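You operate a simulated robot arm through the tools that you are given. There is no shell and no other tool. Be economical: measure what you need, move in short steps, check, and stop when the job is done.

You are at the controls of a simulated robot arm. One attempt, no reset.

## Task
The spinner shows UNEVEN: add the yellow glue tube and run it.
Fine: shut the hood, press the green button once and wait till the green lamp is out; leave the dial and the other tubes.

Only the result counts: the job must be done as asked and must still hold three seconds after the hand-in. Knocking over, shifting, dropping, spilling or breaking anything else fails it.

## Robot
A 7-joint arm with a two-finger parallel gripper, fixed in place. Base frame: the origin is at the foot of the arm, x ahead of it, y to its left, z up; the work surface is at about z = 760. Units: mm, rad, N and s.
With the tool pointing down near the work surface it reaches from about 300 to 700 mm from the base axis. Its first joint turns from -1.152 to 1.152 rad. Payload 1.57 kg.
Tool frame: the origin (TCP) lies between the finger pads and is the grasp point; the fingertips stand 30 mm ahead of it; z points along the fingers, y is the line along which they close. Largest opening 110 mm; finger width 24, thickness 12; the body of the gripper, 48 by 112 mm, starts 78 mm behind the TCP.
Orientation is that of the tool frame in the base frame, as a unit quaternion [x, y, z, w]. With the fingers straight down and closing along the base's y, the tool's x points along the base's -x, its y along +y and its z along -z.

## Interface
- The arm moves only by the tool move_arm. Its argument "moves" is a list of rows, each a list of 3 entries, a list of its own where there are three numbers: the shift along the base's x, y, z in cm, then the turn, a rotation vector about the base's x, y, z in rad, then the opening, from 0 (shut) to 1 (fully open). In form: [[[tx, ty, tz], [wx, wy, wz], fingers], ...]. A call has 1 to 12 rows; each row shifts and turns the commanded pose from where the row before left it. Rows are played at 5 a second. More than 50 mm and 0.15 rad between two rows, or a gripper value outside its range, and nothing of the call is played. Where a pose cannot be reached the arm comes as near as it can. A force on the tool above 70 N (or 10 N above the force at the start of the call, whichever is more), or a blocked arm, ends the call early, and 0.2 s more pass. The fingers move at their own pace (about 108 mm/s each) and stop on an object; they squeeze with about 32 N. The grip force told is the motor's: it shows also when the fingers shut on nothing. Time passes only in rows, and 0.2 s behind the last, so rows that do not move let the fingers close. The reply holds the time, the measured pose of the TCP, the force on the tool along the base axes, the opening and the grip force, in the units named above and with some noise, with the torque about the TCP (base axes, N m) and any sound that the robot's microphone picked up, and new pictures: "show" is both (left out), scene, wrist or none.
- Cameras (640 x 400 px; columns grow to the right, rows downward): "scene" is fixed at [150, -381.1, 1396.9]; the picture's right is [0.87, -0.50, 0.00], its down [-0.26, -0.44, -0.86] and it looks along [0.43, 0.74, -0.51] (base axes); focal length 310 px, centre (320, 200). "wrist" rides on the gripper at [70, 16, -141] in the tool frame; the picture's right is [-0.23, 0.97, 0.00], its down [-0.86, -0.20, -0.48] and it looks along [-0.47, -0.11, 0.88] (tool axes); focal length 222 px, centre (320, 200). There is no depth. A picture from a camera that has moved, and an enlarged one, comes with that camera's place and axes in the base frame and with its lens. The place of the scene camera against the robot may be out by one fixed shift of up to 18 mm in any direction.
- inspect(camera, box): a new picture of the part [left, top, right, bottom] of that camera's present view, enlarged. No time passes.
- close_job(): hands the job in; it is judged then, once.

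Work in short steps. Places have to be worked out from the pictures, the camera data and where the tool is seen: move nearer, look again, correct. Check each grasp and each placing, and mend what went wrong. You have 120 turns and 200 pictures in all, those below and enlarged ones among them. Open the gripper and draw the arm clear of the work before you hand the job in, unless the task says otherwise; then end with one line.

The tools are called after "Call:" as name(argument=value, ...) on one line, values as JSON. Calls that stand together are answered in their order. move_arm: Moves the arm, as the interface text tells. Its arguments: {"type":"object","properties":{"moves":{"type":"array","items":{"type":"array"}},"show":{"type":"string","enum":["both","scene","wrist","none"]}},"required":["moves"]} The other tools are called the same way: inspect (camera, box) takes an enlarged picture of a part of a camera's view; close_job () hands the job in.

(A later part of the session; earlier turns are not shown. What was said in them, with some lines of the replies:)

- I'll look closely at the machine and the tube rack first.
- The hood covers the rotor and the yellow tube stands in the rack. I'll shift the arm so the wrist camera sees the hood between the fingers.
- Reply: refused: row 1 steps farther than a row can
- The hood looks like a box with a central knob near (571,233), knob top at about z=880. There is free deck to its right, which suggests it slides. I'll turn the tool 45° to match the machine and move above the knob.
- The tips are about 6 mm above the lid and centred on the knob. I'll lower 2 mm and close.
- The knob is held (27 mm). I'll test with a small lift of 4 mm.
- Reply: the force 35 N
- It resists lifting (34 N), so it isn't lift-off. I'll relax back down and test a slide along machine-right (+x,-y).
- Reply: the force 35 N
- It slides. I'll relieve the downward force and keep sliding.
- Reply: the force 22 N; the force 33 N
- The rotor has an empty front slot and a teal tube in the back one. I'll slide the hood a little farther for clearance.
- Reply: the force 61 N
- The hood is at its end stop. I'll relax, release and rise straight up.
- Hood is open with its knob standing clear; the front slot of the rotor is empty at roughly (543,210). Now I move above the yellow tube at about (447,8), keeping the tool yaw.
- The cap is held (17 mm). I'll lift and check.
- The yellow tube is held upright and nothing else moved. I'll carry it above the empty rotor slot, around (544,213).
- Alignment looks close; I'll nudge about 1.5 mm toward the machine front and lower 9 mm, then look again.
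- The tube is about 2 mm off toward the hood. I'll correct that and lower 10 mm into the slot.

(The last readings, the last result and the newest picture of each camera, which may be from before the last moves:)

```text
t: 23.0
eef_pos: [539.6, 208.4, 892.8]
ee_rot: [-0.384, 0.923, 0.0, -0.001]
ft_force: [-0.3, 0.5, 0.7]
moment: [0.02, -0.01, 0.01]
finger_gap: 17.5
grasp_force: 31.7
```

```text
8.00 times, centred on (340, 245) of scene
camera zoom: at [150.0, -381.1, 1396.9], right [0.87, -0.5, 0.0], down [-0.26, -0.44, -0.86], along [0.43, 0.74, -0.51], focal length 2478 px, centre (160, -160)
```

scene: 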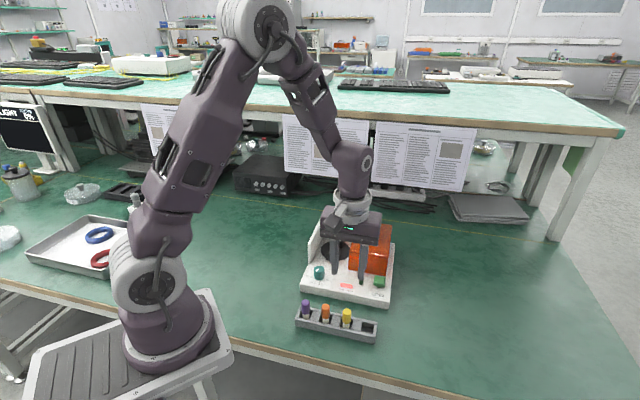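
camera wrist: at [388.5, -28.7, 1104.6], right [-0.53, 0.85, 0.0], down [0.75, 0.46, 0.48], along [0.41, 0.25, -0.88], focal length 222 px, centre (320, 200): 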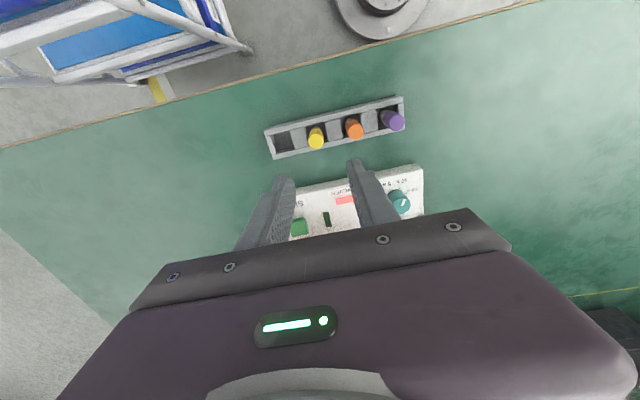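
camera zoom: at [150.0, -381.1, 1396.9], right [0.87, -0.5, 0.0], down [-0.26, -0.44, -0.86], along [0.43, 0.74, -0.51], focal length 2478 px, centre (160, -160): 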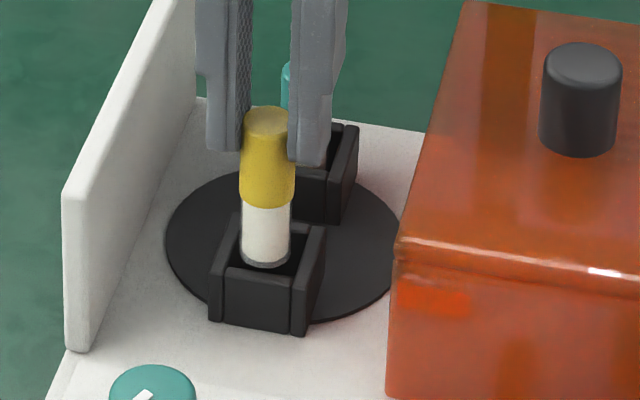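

The tube is entering; it sits close to the front wall of the slot, so I'll shift 3 mm back and lower 5 mm more.

Call:
move_arm(moves=[[[0.2, 0.2, 0], [0, 0, 0], 0], [[0, 0, -0.5], [0, 0, 0], 0], [[0, 0, 0], [0, 0, 0], 0]], show="none")

Call:
inspect(camera="wrist", box=[280, 110, 360, 170])

Call:
inspect(camera="scene", box=[310, 220, 370, 270])

```text
t: 23.8
eef_pos: [542.1, 210.7, 888.0]
ee_rot: [-0.383, 0.924, 0.0, 0.0]
ft_force: [0.0, 0.2, -0.1]
moment: [0.0, -0.02, 0.01]
finger_gap: 17.1
grasp_force: 32.2
```

```text
6.67 times, centred on (320, 140) of wrist
camera zoom: at [481.8, 172.5, 1028.2], right [-0.53, 0.85, 0.0], down [0.75, 0.46, 0.48], along [0.41, 0.25, -0.88], focal length 1481 px, centre (320, 600)
```

zoom: 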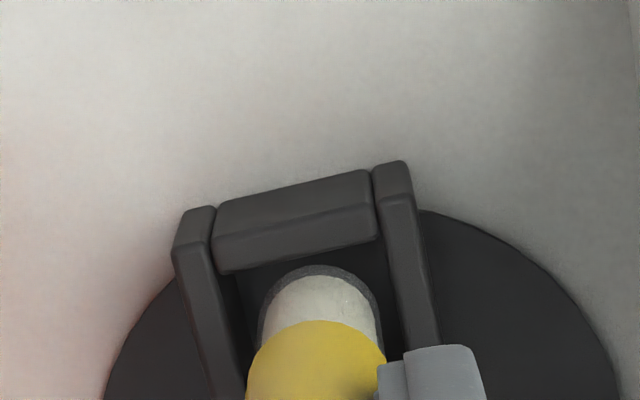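

```text
8.00 times, centred on (340, 245) of scene
camera zoom: at [150.0, -381.1, 1396.9], right [0.87, -0.5, 0.0], down [-0.26, -0.44, -0.86], along [0.43, 0.74, -0.51], focal length 2478 px, centre (160, -160)
```

zoom: 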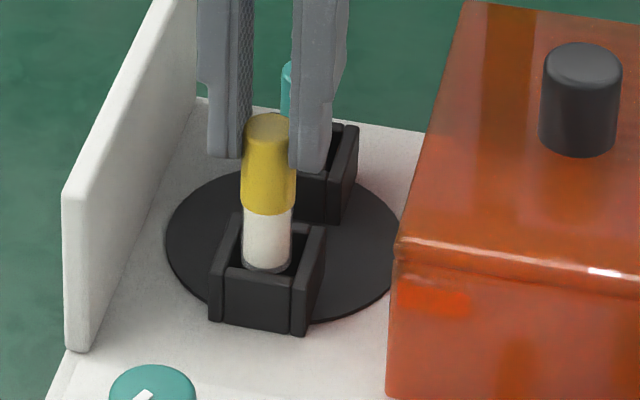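

Call:
move_arm(moves=[[[0, 0, -0.4], [0, 0, 0], 0], [[0, 0, -0.4], [0, 0, 0], 0], [[0, 0, 0], [0, 0, 0], 0]], show="none")

Call:
inspect(camera="scene", box=[310, 220, 370, 270])

```text
t: 24.6
eef_pos: [541.3, 210.2, 879.0]
ee_rot: [-0.383, 0.924, 0.0, 0.0]
ft_force: [-0.1, -0.2, -0.4]
moment: [-0.02, 0.0, 0.0]
finger_gap: 17.5
grasp_force: 32.0
```

```text
8.00 times, centred on (340, 245) of scene
camera zoom: at [150.0, -381.1, 1396.9], right [0.87, -0.5, 0.0], down [-0.26, -0.44, -0.86], along [0.43, 0.74, -0.51], focal length 2478 px, centre (160, -160)
```

zoom: 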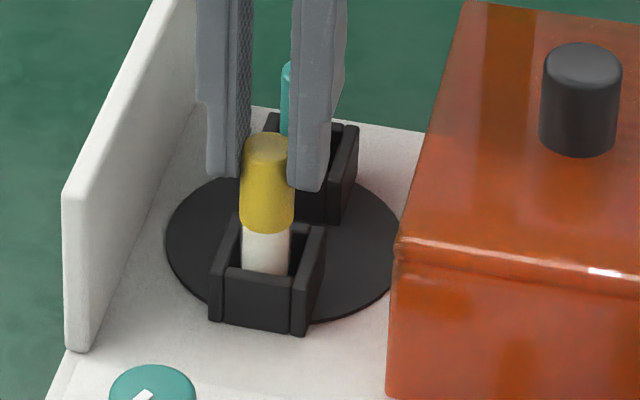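

It's inside the slot now (front wall hides its bottom). Lowering further until contact.

Call:
move_arm(moves=[[[0, 0, -0.25], [0, 0, 0], 0], [[0, 0, -0.25], [0, 0, 0], 0], [[0, 0, 0], [0, 0, 0], 0]], show="none")

Call:
inspect(camera="scene", box=[310, 220, 370, 270])

```text
t: 25.4
eef_pos: [541.9, 210.4, 874.5]
ee_rot: [-0.383, 0.924, 0.0, 0.0]
ft_force: [0.4, 0.2, 0.8]
moment: [-0.01, -0.01, -0.03]
finger_gap: 17.3
grasp_force: 31.6
```

```text
8.00 times, centred on (340, 245) of scene
camera zoom: at [150.0, -381.1, 1396.9], right [0.87, -0.5, 0.0], down [-0.26, -0.44, -0.86], along [0.43, 0.74, -0.51], focal length 2478 px, centre (160, -160)
```

zoom: 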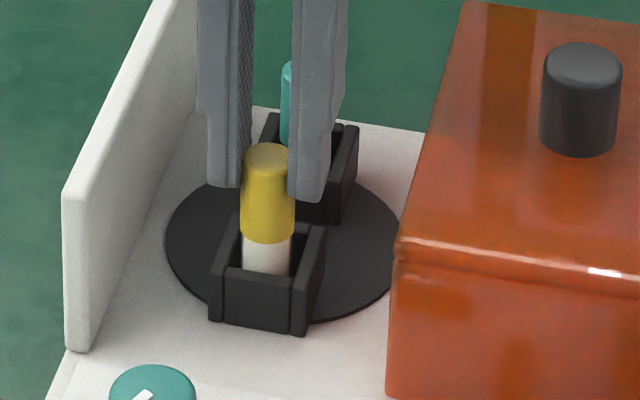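

Call:
move_arm(moves=[[[0, 0, -0.2], [0, 0, 0], 0], [[0, 0, -0.2], [0, 0, 0], 0], [[0, 0, 0], [0, 0, 0], 0]], show="none")

Call:
inspect(camera="scene", box=[310, 220, 370, 270])

```text
t: 26.2
eef_pos: [541.6, 210.5, 871.2]
ee_rot: [-0.382, 0.924, -0.001, 0.0]
ft_force: [0.6, -0.1, -0.1]
moment: [0.0, -0.01, 0.0]
finger_gap: 17.4
grasp_force: 32.1
```

```text
8.00 times, centred on (340, 245) of scene
camera zoom: at [150.0, -381.1, 1396.9], right [0.87, -0.5, 0.0], down [-0.26, -0.44, -0.86], along [0.43, 0.74, -0.51], focal length 2478 px, centre (160, -160)
```

zoom: 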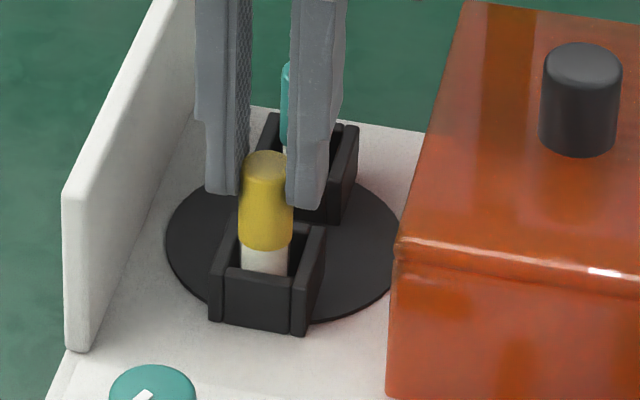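

Call:
move_arm(moves=[[[0, 0, -0.15], [0, 0, 0], 0], [[0, 0, -0.1], [0, 0, 0], 0], [[0, 0, 0], [0, 0, 0], 0]], show="none")

```text
t: 27.0
eef_pos: [539.8, 210.6, 868.8]
ee_rot: [-0.382, 0.924, 0.0, 0.001]
ft_force: [0.0, 0.0, 0.5]
moment: [-0.05, 0.02, 0.02]
finger_gap: 17.4
grasp_force: 32.2
```

Call:
move_arm(moves=[[[0.1, 0, -0.15], [0, 0, 0], 0], [[0, 0, -0.15], [0, 0, 0], 0], [[0, 0, 0], [0, 0, 0], 0]], show="none")

Call:
inspect(camera="scene", box=[310, 220, 370, 270])

Call:
inspect(camera="wrist", box=[280, 110, 360, 170])

```text
t: 27.8
eef_pos: [542.7, 210.1, 867.3]
ee_rot: [-0.383, 0.924, 0.0, 0.001]
ft_force: [-5.5, -2.0, 26.5]
moment: [-0.13, 0.49, 0.02]
finger_gap: 17.3
grasp_force: 32.2
```

```text
8.00 times, centred on (340, 245) of scene
camera zoom: at [149.4, -381.4, 1396.9], right [0.87, -0.5, 0.0], down [-0.26, -0.44, -0.86], along [0.43, 0.74, -0.51], focal length 2478 px, centre (160, -160)
```

zoom: 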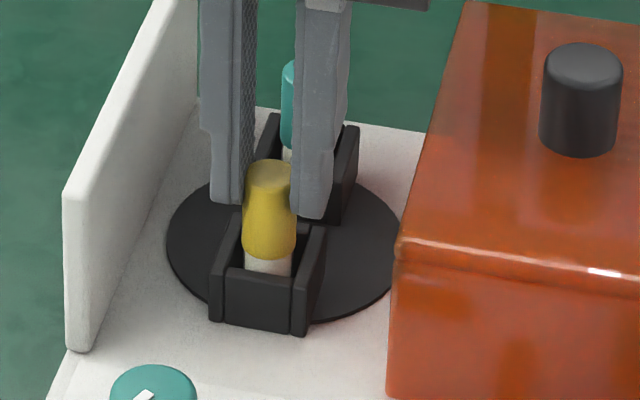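

```text
6.67 times, centred on (320, 140) of wrist
camera zoom: at [482.3, 172.0, 1007.4], right [-0.53, 0.85, 0.0], down [0.74, 0.46, 0.48], along [0.41, 0.25, -0.88], focal length 1481 px, centre (320, 600)
```

zoom: 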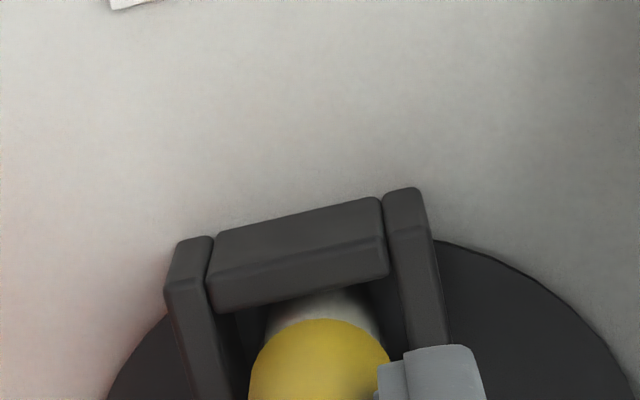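

Contact with the slot floor (26 N). I'll relax slightly, release and rise.

Call:
move_arm(moves=[[[0, 0, 0.1], [0, 0, 0], 0], [[0, 0, 0], [0, 0, 0], 0.35], [[0, 0, 0], [0, 0, 0], 0.35], [[0, 0, 2], [0, 0, 0], 0.35], [[0, 0, 3], [0, 0, 0], 0.35], [[0, 0, 4], [0, 0, 0], 0.35], [[0, 0, 0], [0, 0, 0], 0.35]], show="none")

Call:
inspect(camera="scene", box=[300, 210, 400, 300])

Call:
inspect(camera="wrist", box=[220, 60, 440, 220])

```text
t: 29.4
eef_pos: [542.0, 210.4, 957.6]
ee_rot: [-0.383, 0.924, 0.0, 0.0]
ft_force: [0.6, -0.9, 0.4]
moment: [0.02, 0.01, -0.01]
finger_gap: 38.3
grasp_force: 0.0
```

```text
4.44 times, centred on (350, 255) of scene
camera zoom: at [150.0, -381.1, 1396.9], right [0.87, -0.5, 0.0], down [-0.26, -0.44, -0.86], along [0.43, 0.74, -0.51], focal length 1377 px, centre (187, -44)
```

zoom: 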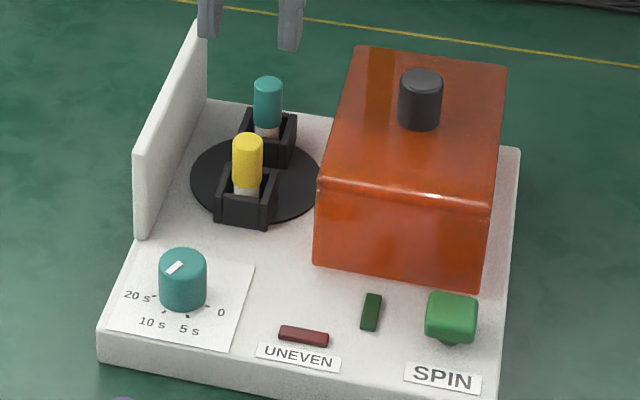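

```text
2.50 times, centred on (330, 140) of wrist
camera zoom: at [482.1, 173.5, 1098.3], right [-0.53, 0.85, 0.0], down [0.75, 0.46, 0.48], along [0.41, 0.25, -0.88], focal length 555 px, centre (295, 350)
```

zoom: 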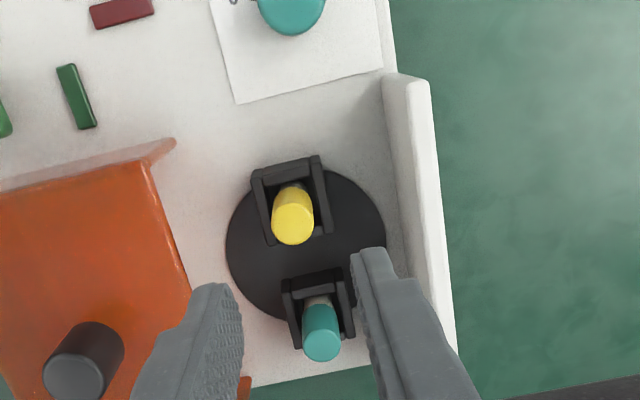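

The UNEVEN lamp went out, and both tubes stand upright. Next, I go back to the hood knob at (642,160).

Call:
move_arm(moves=[[[0, 0, 2], [0, 0, 0], 0.45], [[3.5, -1.7, 0], [0, 0, 0], 0.45], [[3.5, -1.7, 0], [0, 0, 0], 0.45], [[3.0, -1.6, 0], [0, 0, 0], 0.45], [[0, 0, -3], [0, 0, 0], 0.45], [[0, 0, -2], [0, 0, 0], 0.45], [[0, 0, 0], [0, 0, 0], 0.45]], show="none")

Call:
inspect(camera="scene", box=[300, 180, 420, 280])

Call:
inspect(camera="wrist", box=[220, 60, 440, 220])

```text
t: 31.0
eef_pos: [643.3, 160.6, 926.6]
ee_rot: [-0.383, 0.924, 0.0, 0.0]
ft_force: [0.1, 0.2, 0.6]
moment: [0.02, -0.03, -0.03]
finger_gap: 49.5
grasp_force: 0.1
```

```text
4.00 times, centred on (360, 230) of scene
camera zoom: at [150.0, -381.2, 1396.9], right [0.87, -0.5, 0.0], down [-0.26, -0.44, -0.86], along [0.43, 0.74, -0.51], focal length 1239 px, centre (160, 80)
```

zoom: 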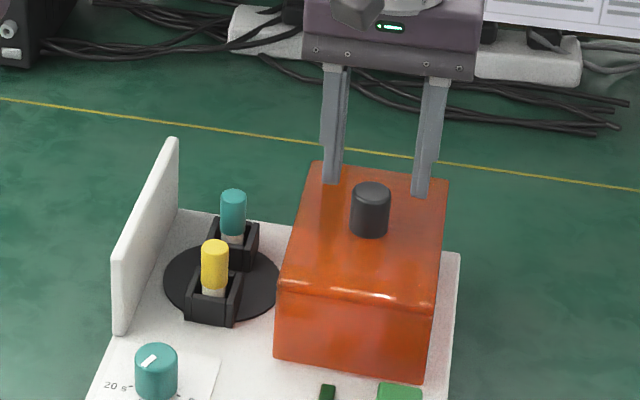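

```text
2.50 times, centred on (330, 140) of wrist
camera zoom: at [583.6, 123.3, 1067.1], right [-0.53, 0.85, 0.0], down [0.75, 0.46, 0.48], along [0.41, 0.25, -0.88], focal length 555 px, centre (295, 350)
```

zoom: 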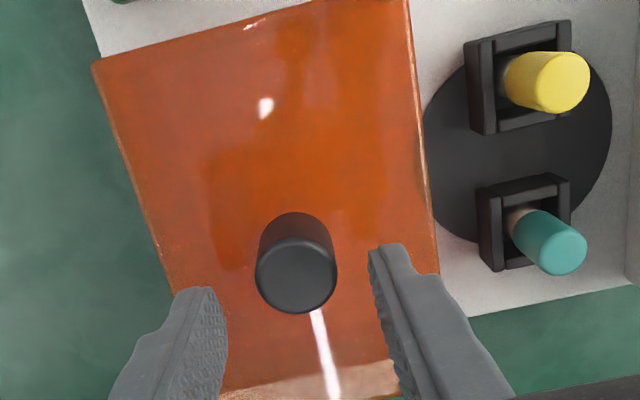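

Call:
move_arm(moves=[[[0, 0, -1.5], [0, 0, 0], 0.45], [[0, 0, -1.2], [0, 0, 0], 0.45], [[0, 0, 0], [0, 0, 0], 0], [[0, 0, 0], [0, 0, 0], 0], [[0, 0, 0], [0, 0, 0], 0]], show="none")

```text
t: 32.2
eef_pos: [643.2, 160.9, 899.4]
ee_rot: [-0.383, 0.924, 0.0, 0.0]
ft_force: [-5.1, 2.5, 1.7]
moment: [-0.42, -0.17, -0.01]
finger_gap: 27.4
grasp_force: 37.7
```

Knob held. I slide the hood halfway back.

Call:
move_arm(moves=[[[-0.5, 0.5, 0], [0, 0, 0], 0], [[-0.7, 0.7, 0], [0, 0, 0], 0], [[-0.7, 0.7, 0], [0, 0, 0], 0], [[-0.7, 0.7, 0], [0, 0, 0], 0], [[-0.7, 0.7, 0], [0, 0, 0], 0], [[0, 0, 0], [0, 0, 0], 0]], show="none")

Call:
inspect(camera="scene", box=[300, 200, 420, 300])

```text
t: 33.6
eef_pos: [610.5, 193.8, 897.9]
ee_rot: [-0.383, 0.924, 0.001, 0.001]
ft_force: [10.8, 9.0, 0.7]
moment: [0.48, 0.15, 0.1]
finger_gap: 27.2
grasp_force: 37.9
```

```text
4.00 times, centred on (360, 250) of scene
camera zoom: at [150.3, -380.9, 1397.0], right [0.87, -0.5, 0.0], down [-0.26, -0.44, -0.86], along [0.43, 0.74, -0.51], focal length 1239 px, centre (160, 0)
```

zoom: 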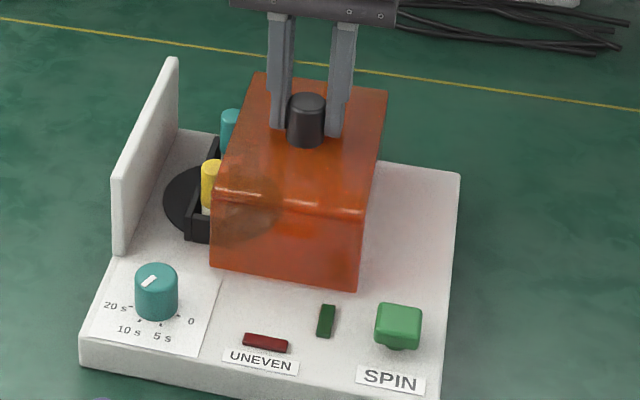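

Call:
move_arm(moves=[[[-0.6, 0.6, 0], [0, 0, 0], 0], [[-0.8, 0.8, 0], [0, 0, 0], 0], [[-0.8, 0.8, 0], [0, 0, 0], 0], [[-0.8, 0.8, 0], [0, 0, 0], 0], [[-0.7, 0.7, 0], [0, 0, 0], 0], [[0, 0, 0], [0, 0, 0], 0]], show="none")

Call:
inspect(camera="scene", box=[300, 200, 420, 300])

```text
t: 35.0
eef_pos: [573.4, 229.7, 899.6]
ee_rot: [-0.382, 0.924, 0.0, 0.002]
ft_force: [18.0, 16.1, 1.5]
moment: [0.83, -0.19, 0.01]
finger_gap: 27.3
grasp_force: 38.4
```

```text
4.00 times, centred on (360, 250) of scene
camera zoom: at [150.5, -380.8, 1397.0], right [0.87, -0.5, 0.0], down [-0.26, -0.44, -0.86], along [0.43, 0.74, -0.51], focal length 1239 px, centre (160, 0)
```

zoom: 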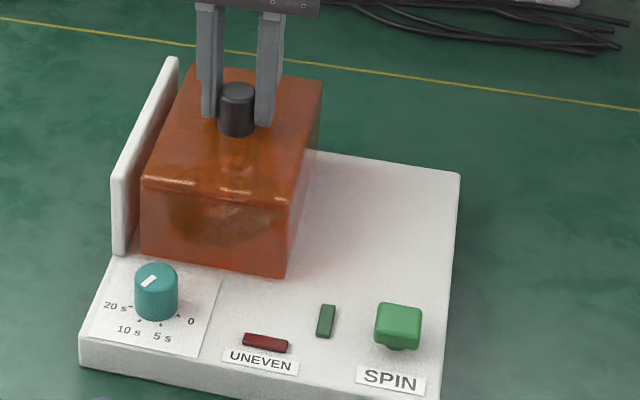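

Almost shut: a gap of about 8 mm remains. I'll ease the sideways load and push it to the stop.

Call:
move_arm(moves=[[[0.1, 0.1, 0], [0, 0, 0], 0], [[-0.4, 0.4, 0], [0, 0, 0], 0], [[-0.4, 0.4, 0], [0, 0, 0], 0], [[0, 0, 0], [0, 0, 0], 0]], show="none")

Call:
inspect(camera="scene", box=[300, 200, 420, 300])

```text
t: 36.0
eef_pos: [568.1, 237.1, 899.2]
ee_rot: [-0.382, 0.924, -0.002, 0.001]
ft_force: [26.3, -5.5, -1.4]
moment: [0.14, -0.23, 0.14]
finger_gap: 27.5
grasp_force: 38.1
```

```text
4.00 times, centred on (360, 250) of scene
camera zoom: at [150.7, -381.3, 1396.8], right [0.87, -0.5, 0.0], down [-0.26, -0.44, -0.86], along [0.43, 0.74, -0.51], focal length 1239 px, centre (160, 0)
```

zoom: 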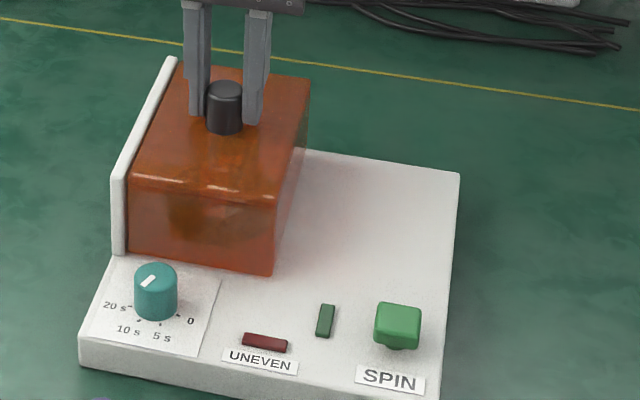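

Call:
move_arm(moves=[[[-0.25, 0.15, 0], [0, 0, 0], 0], [[0, 0, 0], [0, 0, 0], 0]], show="none")

```text
t: 36.6
eef_pos: [567.3, 236.0, 898.4]
ee_rot: [-0.382, 0.924, -0.005, 0.003]
ft_force: [48.4, -20.9, -13.6]
moment: [0.49, -0.51, 0.24]
finger_gap: 27.5
grasp_force: 38.1
```

The hood is hard against the stop. I'll relax, release and rise.

Call:
move_arm(moves=[[[0.35, -0.2, 0], [0, 0, 0], 0], [[0, 0, 0], [0, 0, 0], 0.45], [[0, 0, 0], [0, 0, 0], 0.45], [[0, 0, 3], [0, 0, 0], 0.45], [[0, 0, 4], [0, 0, 0], 0.45], [[0, 0, 3], [0, 0, 0], 0.45], [[0, 0, 0], [0, 0, 0], 0.45]], show="none")

Call:
inspect(camera="scene", box=[300, 200, 420, 300])

Call:
inspect(camera="wrist", box=[200, 0, 440, 180])

```text
t: 38.2
eef_pos: [567.4, 239.4, 998.0]
ee_rot: [-0.383, 0.924, 0.0, 0.001]
ft_force: [-0.6, 0.1, -0.2]
moment: [-0.03, -0.03, 0.04]
finger_gap: 49.6
grasp_force: 0.0
```

```text
4.00 times, centred on (360, 250) of scene
camera zoom: at [150.0, -381.1, 1396.9], right [0.87, -0.5, 0.0], down [-0.26, -0.44, -0.86], along [0.43, 0.74, -0.51], focal length 1239 px, centre (160, 0)
```

zoom: 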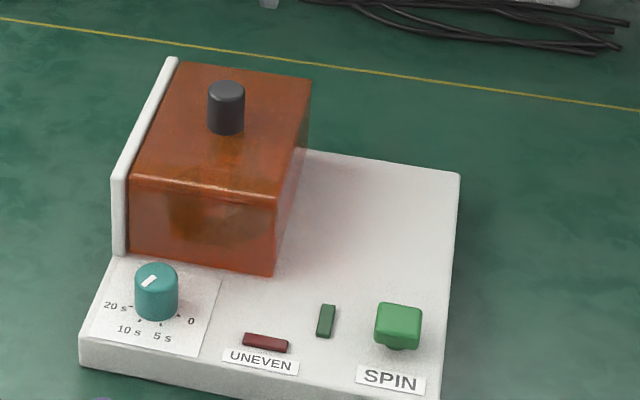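

```text
2.22 times, centred on (320, 90) of wrist
camera zoom: at [507.0, 201.3, 1139.0], right [-0.53, 0.85, 0.0], down [0.75, 0.46, 0.48], along [0.41, 0.25, -0.88], focal length 494 px, centre (320, 444)
```

zoom: 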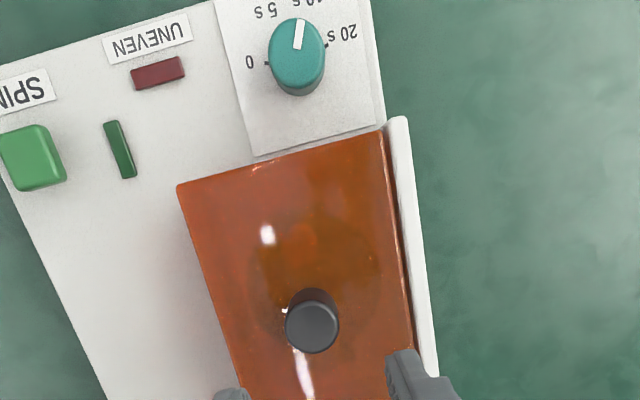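

I'll compare with the initial crop to check the hood is fully shut.

Call:
inspect(camera="scene", box=[290, 205, 400, 275])

```text
5.71 times, centred on (345, 240) of scene
camera zoom: at [150.0, -381.1, 1396.9], right [0.87, -0.5, 0.0], down [-0.26, -0.44, -0.86], along [0.43, 0.74, -0.51], focal length 1770 px, centre (177, -29)
```

zoom: 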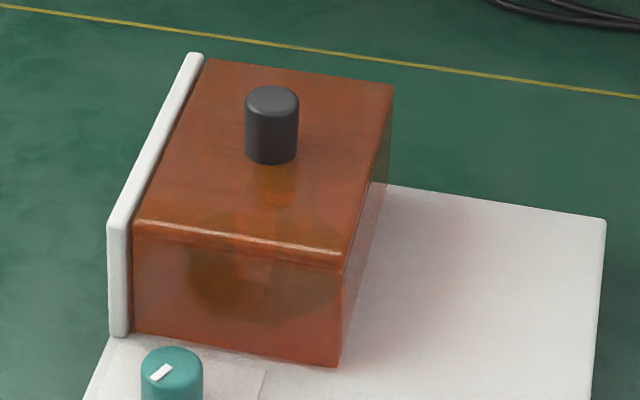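

The hood is exactly as at the start: shut. Now I close the fingers and move above the SPIN button at about (590,52).

Call:
move_arm(moves=[[[0.5, -4.5, 0], [0, 0, 0], 0], [[0.5, -4.5, 0], [0, 0, 0], 0], [[0.5, -4.5, 0], [0, 0, 0], 0], [[0.5, -4.5, 0], [0, 0, 0], 0], [[0.2, -0.7, -4], [0, 0, 0], 0], [[0, 0, -4], [0, 0, 0], 0], [[0, 0, 0], [0, 0, 0], 0]], show="none")

Call:
inspect(camera="scene", box=[330, 220, 420, 310])

Call:
inspect(camera="wrist", box=[240, 40, 420, 190])

```text
t: 39.8
eef_pos: [586.2, 53.5, 919.1]
ee_rot: [-0.383, 0.924, 0.0, 0.001]
ft_force: [0.2, -0.7, -0.7]
moment: [0.03, 0.0, 0.01]
finger_gap: 0.1
grasp_force: 21.3
```

```text
4.44 times, centred on (375, 265) of scene
camera zoom: at [150.0, -381.2, 1396.9], right [0.87, -0.5, 0.0], down [-0.26, -0.44, -0.86], along [0.43, 0.74, -0.51], focal length 1377 px, centre (76, -89)
```

zoom: 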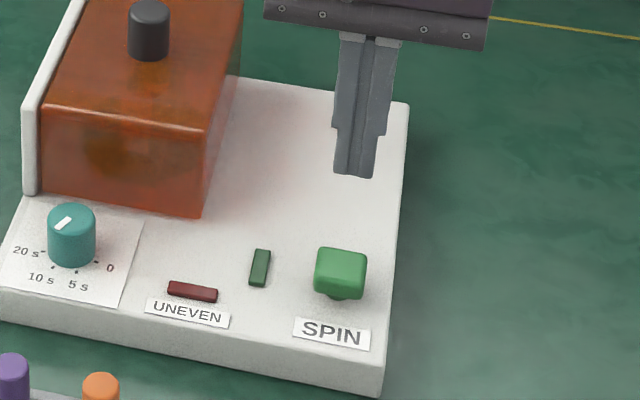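

```text
2.67 times, centred on (330, 115) of wrist
camera zoom: at [525.7, 14.5, 1059.5], right [-0.53, 0.85, 0.0], down [0.75, 0.46, 0.48], along [0.41, 0.25, -0.88], focal length 592 px, centre (293, 427)
```

zoom: 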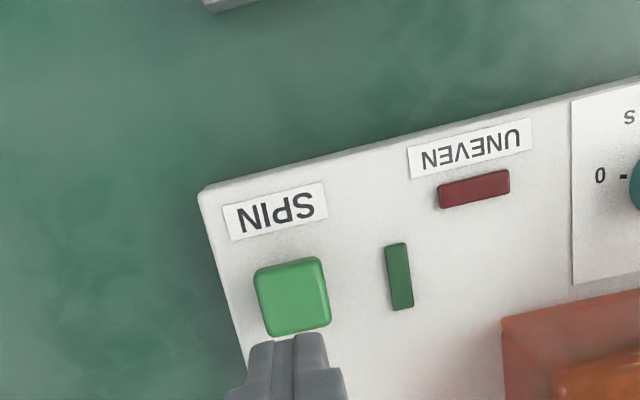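

Button centre ≈ (590,52). I'll shift slightly and descend to just above it.

Call:
move_arm(moves=[[[0.3, -0.15, -3], [0, 0, 0], 0], [[0, 0, -3], [0, 0, 0], 0], [[0, 0, 0], [0, 0, 0], 0]], show="none")

Call:
inspect(camera="scene", box=[350, 240, 420, 310])

Call:
inspect(camera="wrist", box=[240, 60, 400, 190])

```text
t: 40.6
eef_pos: [590.1, 50.4, 858.7]
ee_rot: [-0.383, 0.924, 0.0, 0.0]
ft_force: [-0.5, -0.4, 0.8]
moment: [-0.02, 0.0, 0.04]
finger_gap: 0.0
grasp_force: 21.1
```

```text
5.71 times, centred on (385, 275) of scene
camera zoom: at [150.0, -381.1, 1396.9], right [0.87, -0.5, 0.0], down [-0.26, -0.44, -0.86], along [0.43, 0.74, -0.51], focal length 1770 px, centre (-51, -229)
```

zoom: 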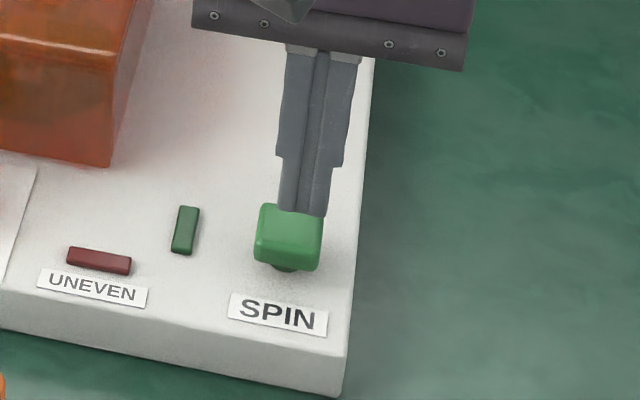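

```text
3.08 times, centred on (320, 125) of wrist
camera zoom: at [529.6, 11.7, 999.6], right [-0.53, 0.85, 0.0], down [0.75, 0.46, 0.48], along [0.41, 0.25, -0.88], focal length 684 px, centre (320, 431)
```

zoom: 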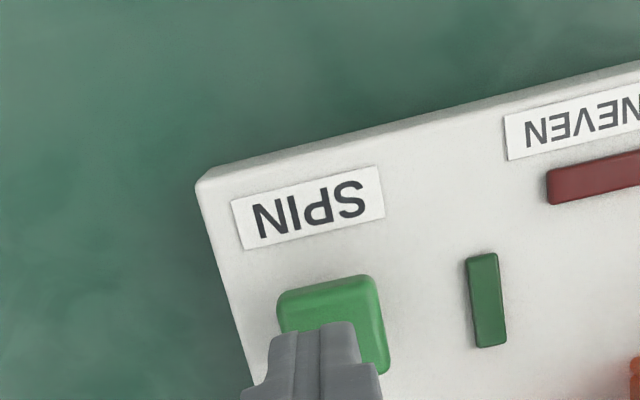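

Call:
move_arm(moves=[[[-0.25, 0.25, -0.8], [0, 0, 0], 0], [[0, 0, -0.5], [0, 0, 0], 0], [[0, 0, 0], [0, 0, 0], 0]], show="none")

Call:
inspect(camera="scene", box=[350, 240, 420, 310])

Call:
inspect(camera="wrist", box=[240, 60, 400, 190])

```text
t: 41.4
eef_pos: [589.2, 52.4, 845.7]
ee_rot: [-0.383, 0.924, 0.0, 0.0]
ft_force: [-0.4, 0.9, 0.4]
moment: [0.0, 0.03, 0.0]
finger_gap: 0.0
grasp_force: 21.8
```

```text
5.71 times, centred on (385, 275) of scene
camera zoom: at [150.0, -381.1, 1396.9], right [0.87, -0.5, 0.0], down [-0.26, -0.44, -0.86], along [0.43, 0.74, -0.51], focal length 1770 px, centre (-51, -229)
```

zoom: 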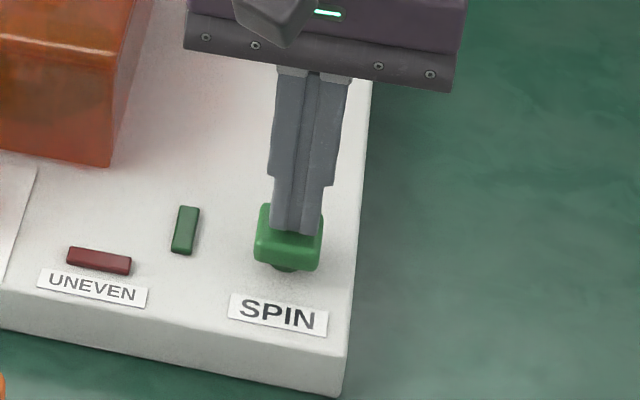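

```text
3.08 times, centred on (320, 125) of wrist
camera zoom: at [528.3, 14.3, 986.9], right [-0.53, 0.85, 0.0], down [0.75, 0.46, 0.48], along [0.41, 0.25, -0.88], focal length 684 px, centre (320, 431)
```

zoom: 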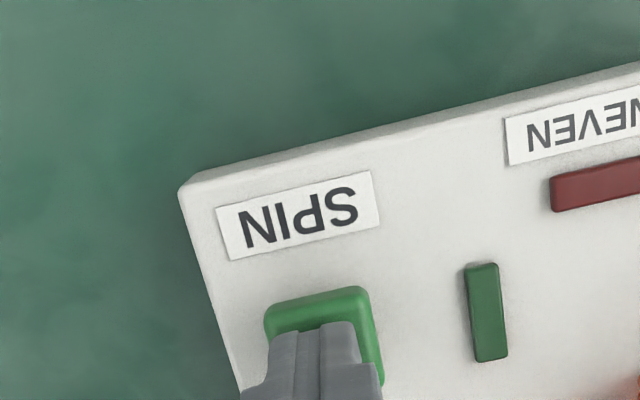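

Call:
move_arm(moves=[[[0.1, 0.1, -0.3], [0, 0, 0], 0], [[0, 0, -0.3], [0, 0, 0], 0], [[0, 0, 0], [0, 0, 0], 0]], show="none")

Call:
inspect(camera="scene", box=[350, 240, 420, 310])

```text
t: 42.2
eef_pos: [590.0, 53.5, 840.2]
ee_rot: [-0.382, 0.924, 0.0, 0.0]
ft_force: [-0.5, 0.9, 1.4]
moment: [0.0, 0.06, -0.04]
finger_gap: 0.1
grasp_force: 21.8
```

```text
5.71 times, centred on (385, 275) of scene
camera zoom: at [150.0, -381.1, 1396.9], right [0.87, -0.5, 0.0], down [-0.26, -0.44, -0.86], along [0.43, 0.74, -0.51], focal length 1770 px, centre (-51, -229)
```

zoom: 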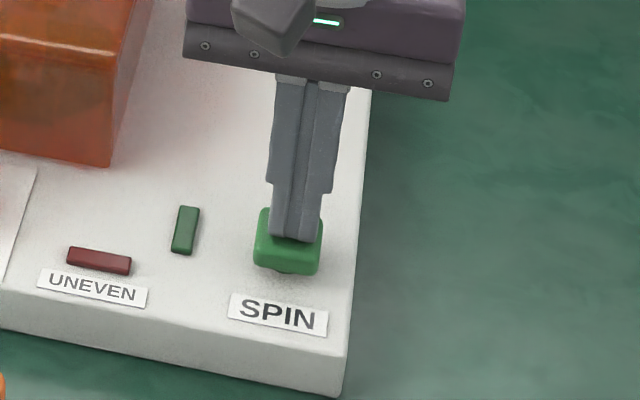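

The button is starting to go down under a light spring. Pressing on.

Call:
move_arm(moves=[[[0, 0, -0.2], [0, 0, 0], 0], [[0, 0, 0], [0, 0, 0], 0]], show="none")

Call:
inspect(camera="scene", box=[350, 240, 420, 310])

```text
t: 42.8
eef_pos: [590.0, 52.4, 837.3]
ee_rot: [-0.383, 0.924, 0.0, 0.0]
ft_force: [-1.1, -2.0, 3.2]
moment: [-0.05, 0.04, 0.0]
finger_gap: 0.0
grasp_force: 21.0
heard: click
```

```text
5.71 times, centred on (385, 275) of scene
camera zoom: at [150.0, -381.2, 1396.9], right [0.87, -0.5, 0.0], down [-0.26, -0.44, -0.86], along [0.43, 0.74, -0.51], focal length 1770 px, centre (-51, -229)
```

zoom: 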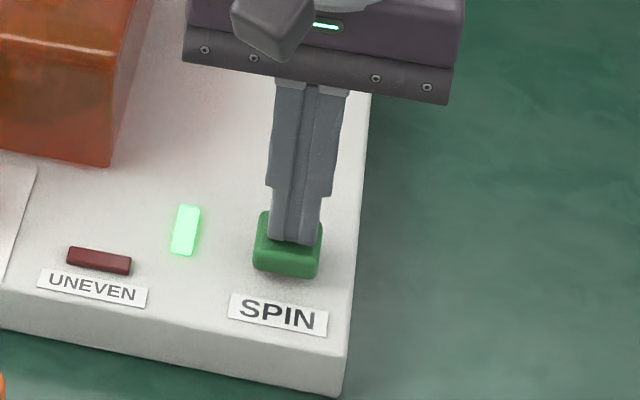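

A click, and the green lamp lit. I rise straight up and wait for the cycle to finish.

Call:
move_arm(moves=[[[0, 0, 2], [0, 0, 0], 0], [[0, 0, 4], [0, 0, 0], 0], [[0, 0, 4], [0, 0, 0], 0], [[0, 0, 4], [0, 0, 0], 0], [[-2, -3, 3], [0, 0, 0], 0.5], [[-2, -4, 2], [0, 0, 0], 0.5], [[0, 0, 0], [0, 0, 0], 0.5], [[0, 0, 0], [0, 0, 0], 0.5], [[0, 0, 0], [0, 0, 0], 0.5], [[0, 0, 0], [0, 0, 0], 0.5], [[0, 0, 0], [0, 0, 0], 0.5], [[0, 0, 0], [0, 0, 0], 0.5]], show="scene")

Call:
move_arm(moves=[[[0, 0, 0], [0, 0, 0], 0.5], [[0, 0, 0], [0, 0, 0], 0.5], [[0, 0, 0], [0, 0, 0], 0.5], [[0, 0, 0], [0, 0, 0], 0.5], [[0, 0, 0], [0, 0, 0], 0.5], [[0, 0, 0], [0, 0, 0], 0.5], [[0, 0, 0], [0, 0, 0], 0.5], [[0, 0, 0], [0, 0, 0], 0.5], [[0, 0, 0], [0, 0, 0], 0.5], [[0, 0, 0], [0, 0, 0], 0.5], [[0, 0, 0], [0, 0, 0], 0.5], [[0, 0, 0], [0, 0, 0], 0.5]], show="none")

Call:
move_arm(moves=[[[0, 0, 0], [0, 0, 0], 0.5], [[0, 0, 0], [0, 0, 0], 0.5], [[0, 0, 0], [0, 0, 0], 0.5], [[0, 0, 0], [0, 0, 0], 0.5], [[0, 0, 0], [0, 0, 0], 0.5], [[0, 0, 0], [0, 0, 0], 0.5], [[0, 0, 0], [0, 0, 0], 0.5], [[0, 0, 0], [0, 0, 0], 0.5], [[0, 0, 0], [0, 0, 0], 0.5], [[0, 0, 0], [0, 0, 0], 0.5], [[0, 0, 0], [0, 0, 0], 0.5], [[0, 0, 0], [0, 0, 0], 0.5]], show="scene")

```text
t: 45.4
eef_pos: [550.3, -19.1, 1026.2]
ee_rot: [-0.383, 0.924, -0.001, 0.001]
ft_force: [0.3, -1.2, 0.2]
moment: [-0.03, 0.0, 0.0]
finger_gap: 54.8
grasp_force: 0.0
```

scene: 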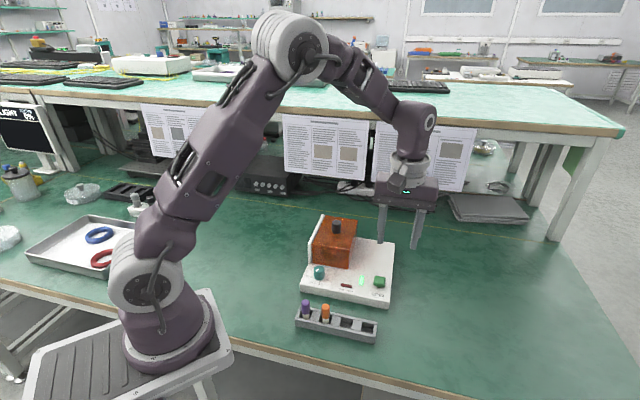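

```text
t: 48.0
eef_pos: [550.6, -19.3, 1025.1]
ee_rot: [-0.382, 0.924, 0.001, 0.0]
ft_force: [0.3, 0.2, -1.2]
moment: [0.04, 0.0, -0.03]
finger_gap: 55.2
grasp_force: 0.0
```

```text
t: 50.6
eef_pos: [550.3, -17.8, 1025.0]
ee_rot: [-0.383, 0.924, -0.001, 0.0]
ft_force: [0.1, -0.2, 0.0]
moment: [0.04, 0.0, -0.03]
finger_gap: 55.1
grasp_force: 0.1
```

scene: 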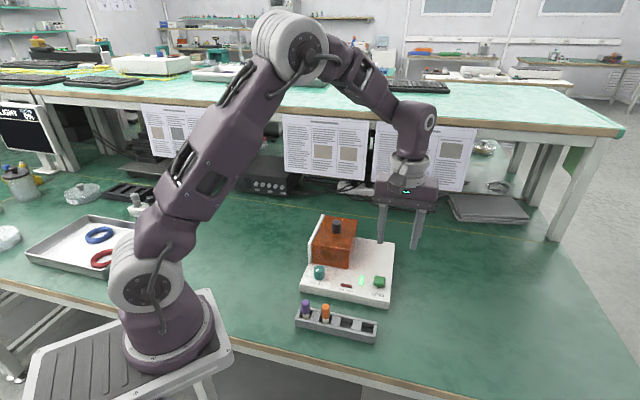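

The lamp is still lit and the spinner is running. The dial points at roughly 12–15 s, so I keep waiting.

Call:
move_arm(moves=[[[0, 0, 0], [0, 0, 0], 0.5], [[0, 0, 0], [0, 0, 0], 0.5], [[0, 0, 0], [0, 0, 0], 0.5], [[0, 0, 0], [0, 0, 0], 0.5], [[0, 0, 0], [0, 0, 0], 0.5], [[0, 0, 0], [0, 0, 0], 0.5], [[0, 0, 0], [0, 0, 0], 0.5], [[0, 0, 0], [0, 0, 0], 0.5], [[0, 0, 0], [0, 0, 0], 0.5], [[0, 0, 0], [0, 0, 0], 0.5], [[0, 0, 0], [0, 0, 0], 0.5], [[0, 0, 0], [0, 0, 0], 0.5]], show="none")

Call:
move_arm(moves=[[[0, 0, 0], [0, 0, 0], 0.5], [[0, 0, 0], [0, 0, 0], 0.5], [[0, 0, 0], [0, 0, 0], 0.5], [[0, 0, 0], [0, 0, 0], 0.5], [[0, 0, 0], [0, 0, 0], 0.5], [[0, 0, 0], [0, 0, 0], 0.5], [[0, 0, 0], [0, 0, 0], 0.5], [[0, 0, 0], [0, 0, 0], 0.5], [[0, 0, 0], [0, 0, 0], 0.5], [[0, 0, 0], [0, 0, 0], 0.5], [[0, 0, 0], [0, 0, 0], 0.5], [[0, 0, 0], [0, 0, 0], 0.5]], show="none")

Call:
inspect(camera="scene", box=[285, 205, 405, 345])

```text
t: 53.2
eef_pos: [548.9, -18.2, 1026.1]
ee_rot: [-0.383, 0.924, 0.0, 0.0]
ft_force: [0.6, 1.0, -0.1]
moment: [0.01, 0.0, 0.02]
finger_gap: 54.8
grasp_force: 0.1
```

```text
t: 55.8
eef_pos: [550.2, -19.7, 1025.0]
ee_rot: [-0.383, 0.924, 0.0, 0.001]
ft_force: [0.4, -0.2, 0.4]
moment: [0.0, 0.0, 0.0]
finger_gap: 55.3
grasp_force: 0.0
```

```text
2.86 times, centred on (345, 275) of scene
camera zoom: at [150.0, -381.1, 1396.9], right [0.87, -0.5, 0.0], down [-0.26, -0.44, -0.86], along [0.43, 0.74, -0.51], focal length 885 px, centre (249, -14)
```

zoom: 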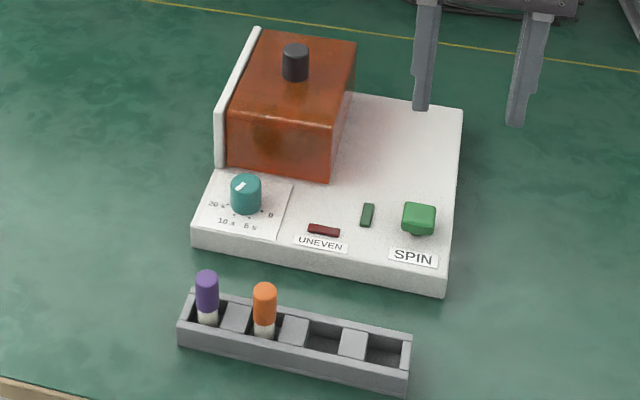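

The green lamp is out, UNEVEN stays dark, the hood is shut and the arm is clear with the gripper open. I'm handing in.

Call:
close_job()

```text
The job is handed in.
```

I put the yellow glue tube in the spinner's empty slot, and the UNEVEN lamp went out. I shut the hood, pressed the green button once, and the cycle ran until the green lamp went out. The dial and the other tubes were left alone.
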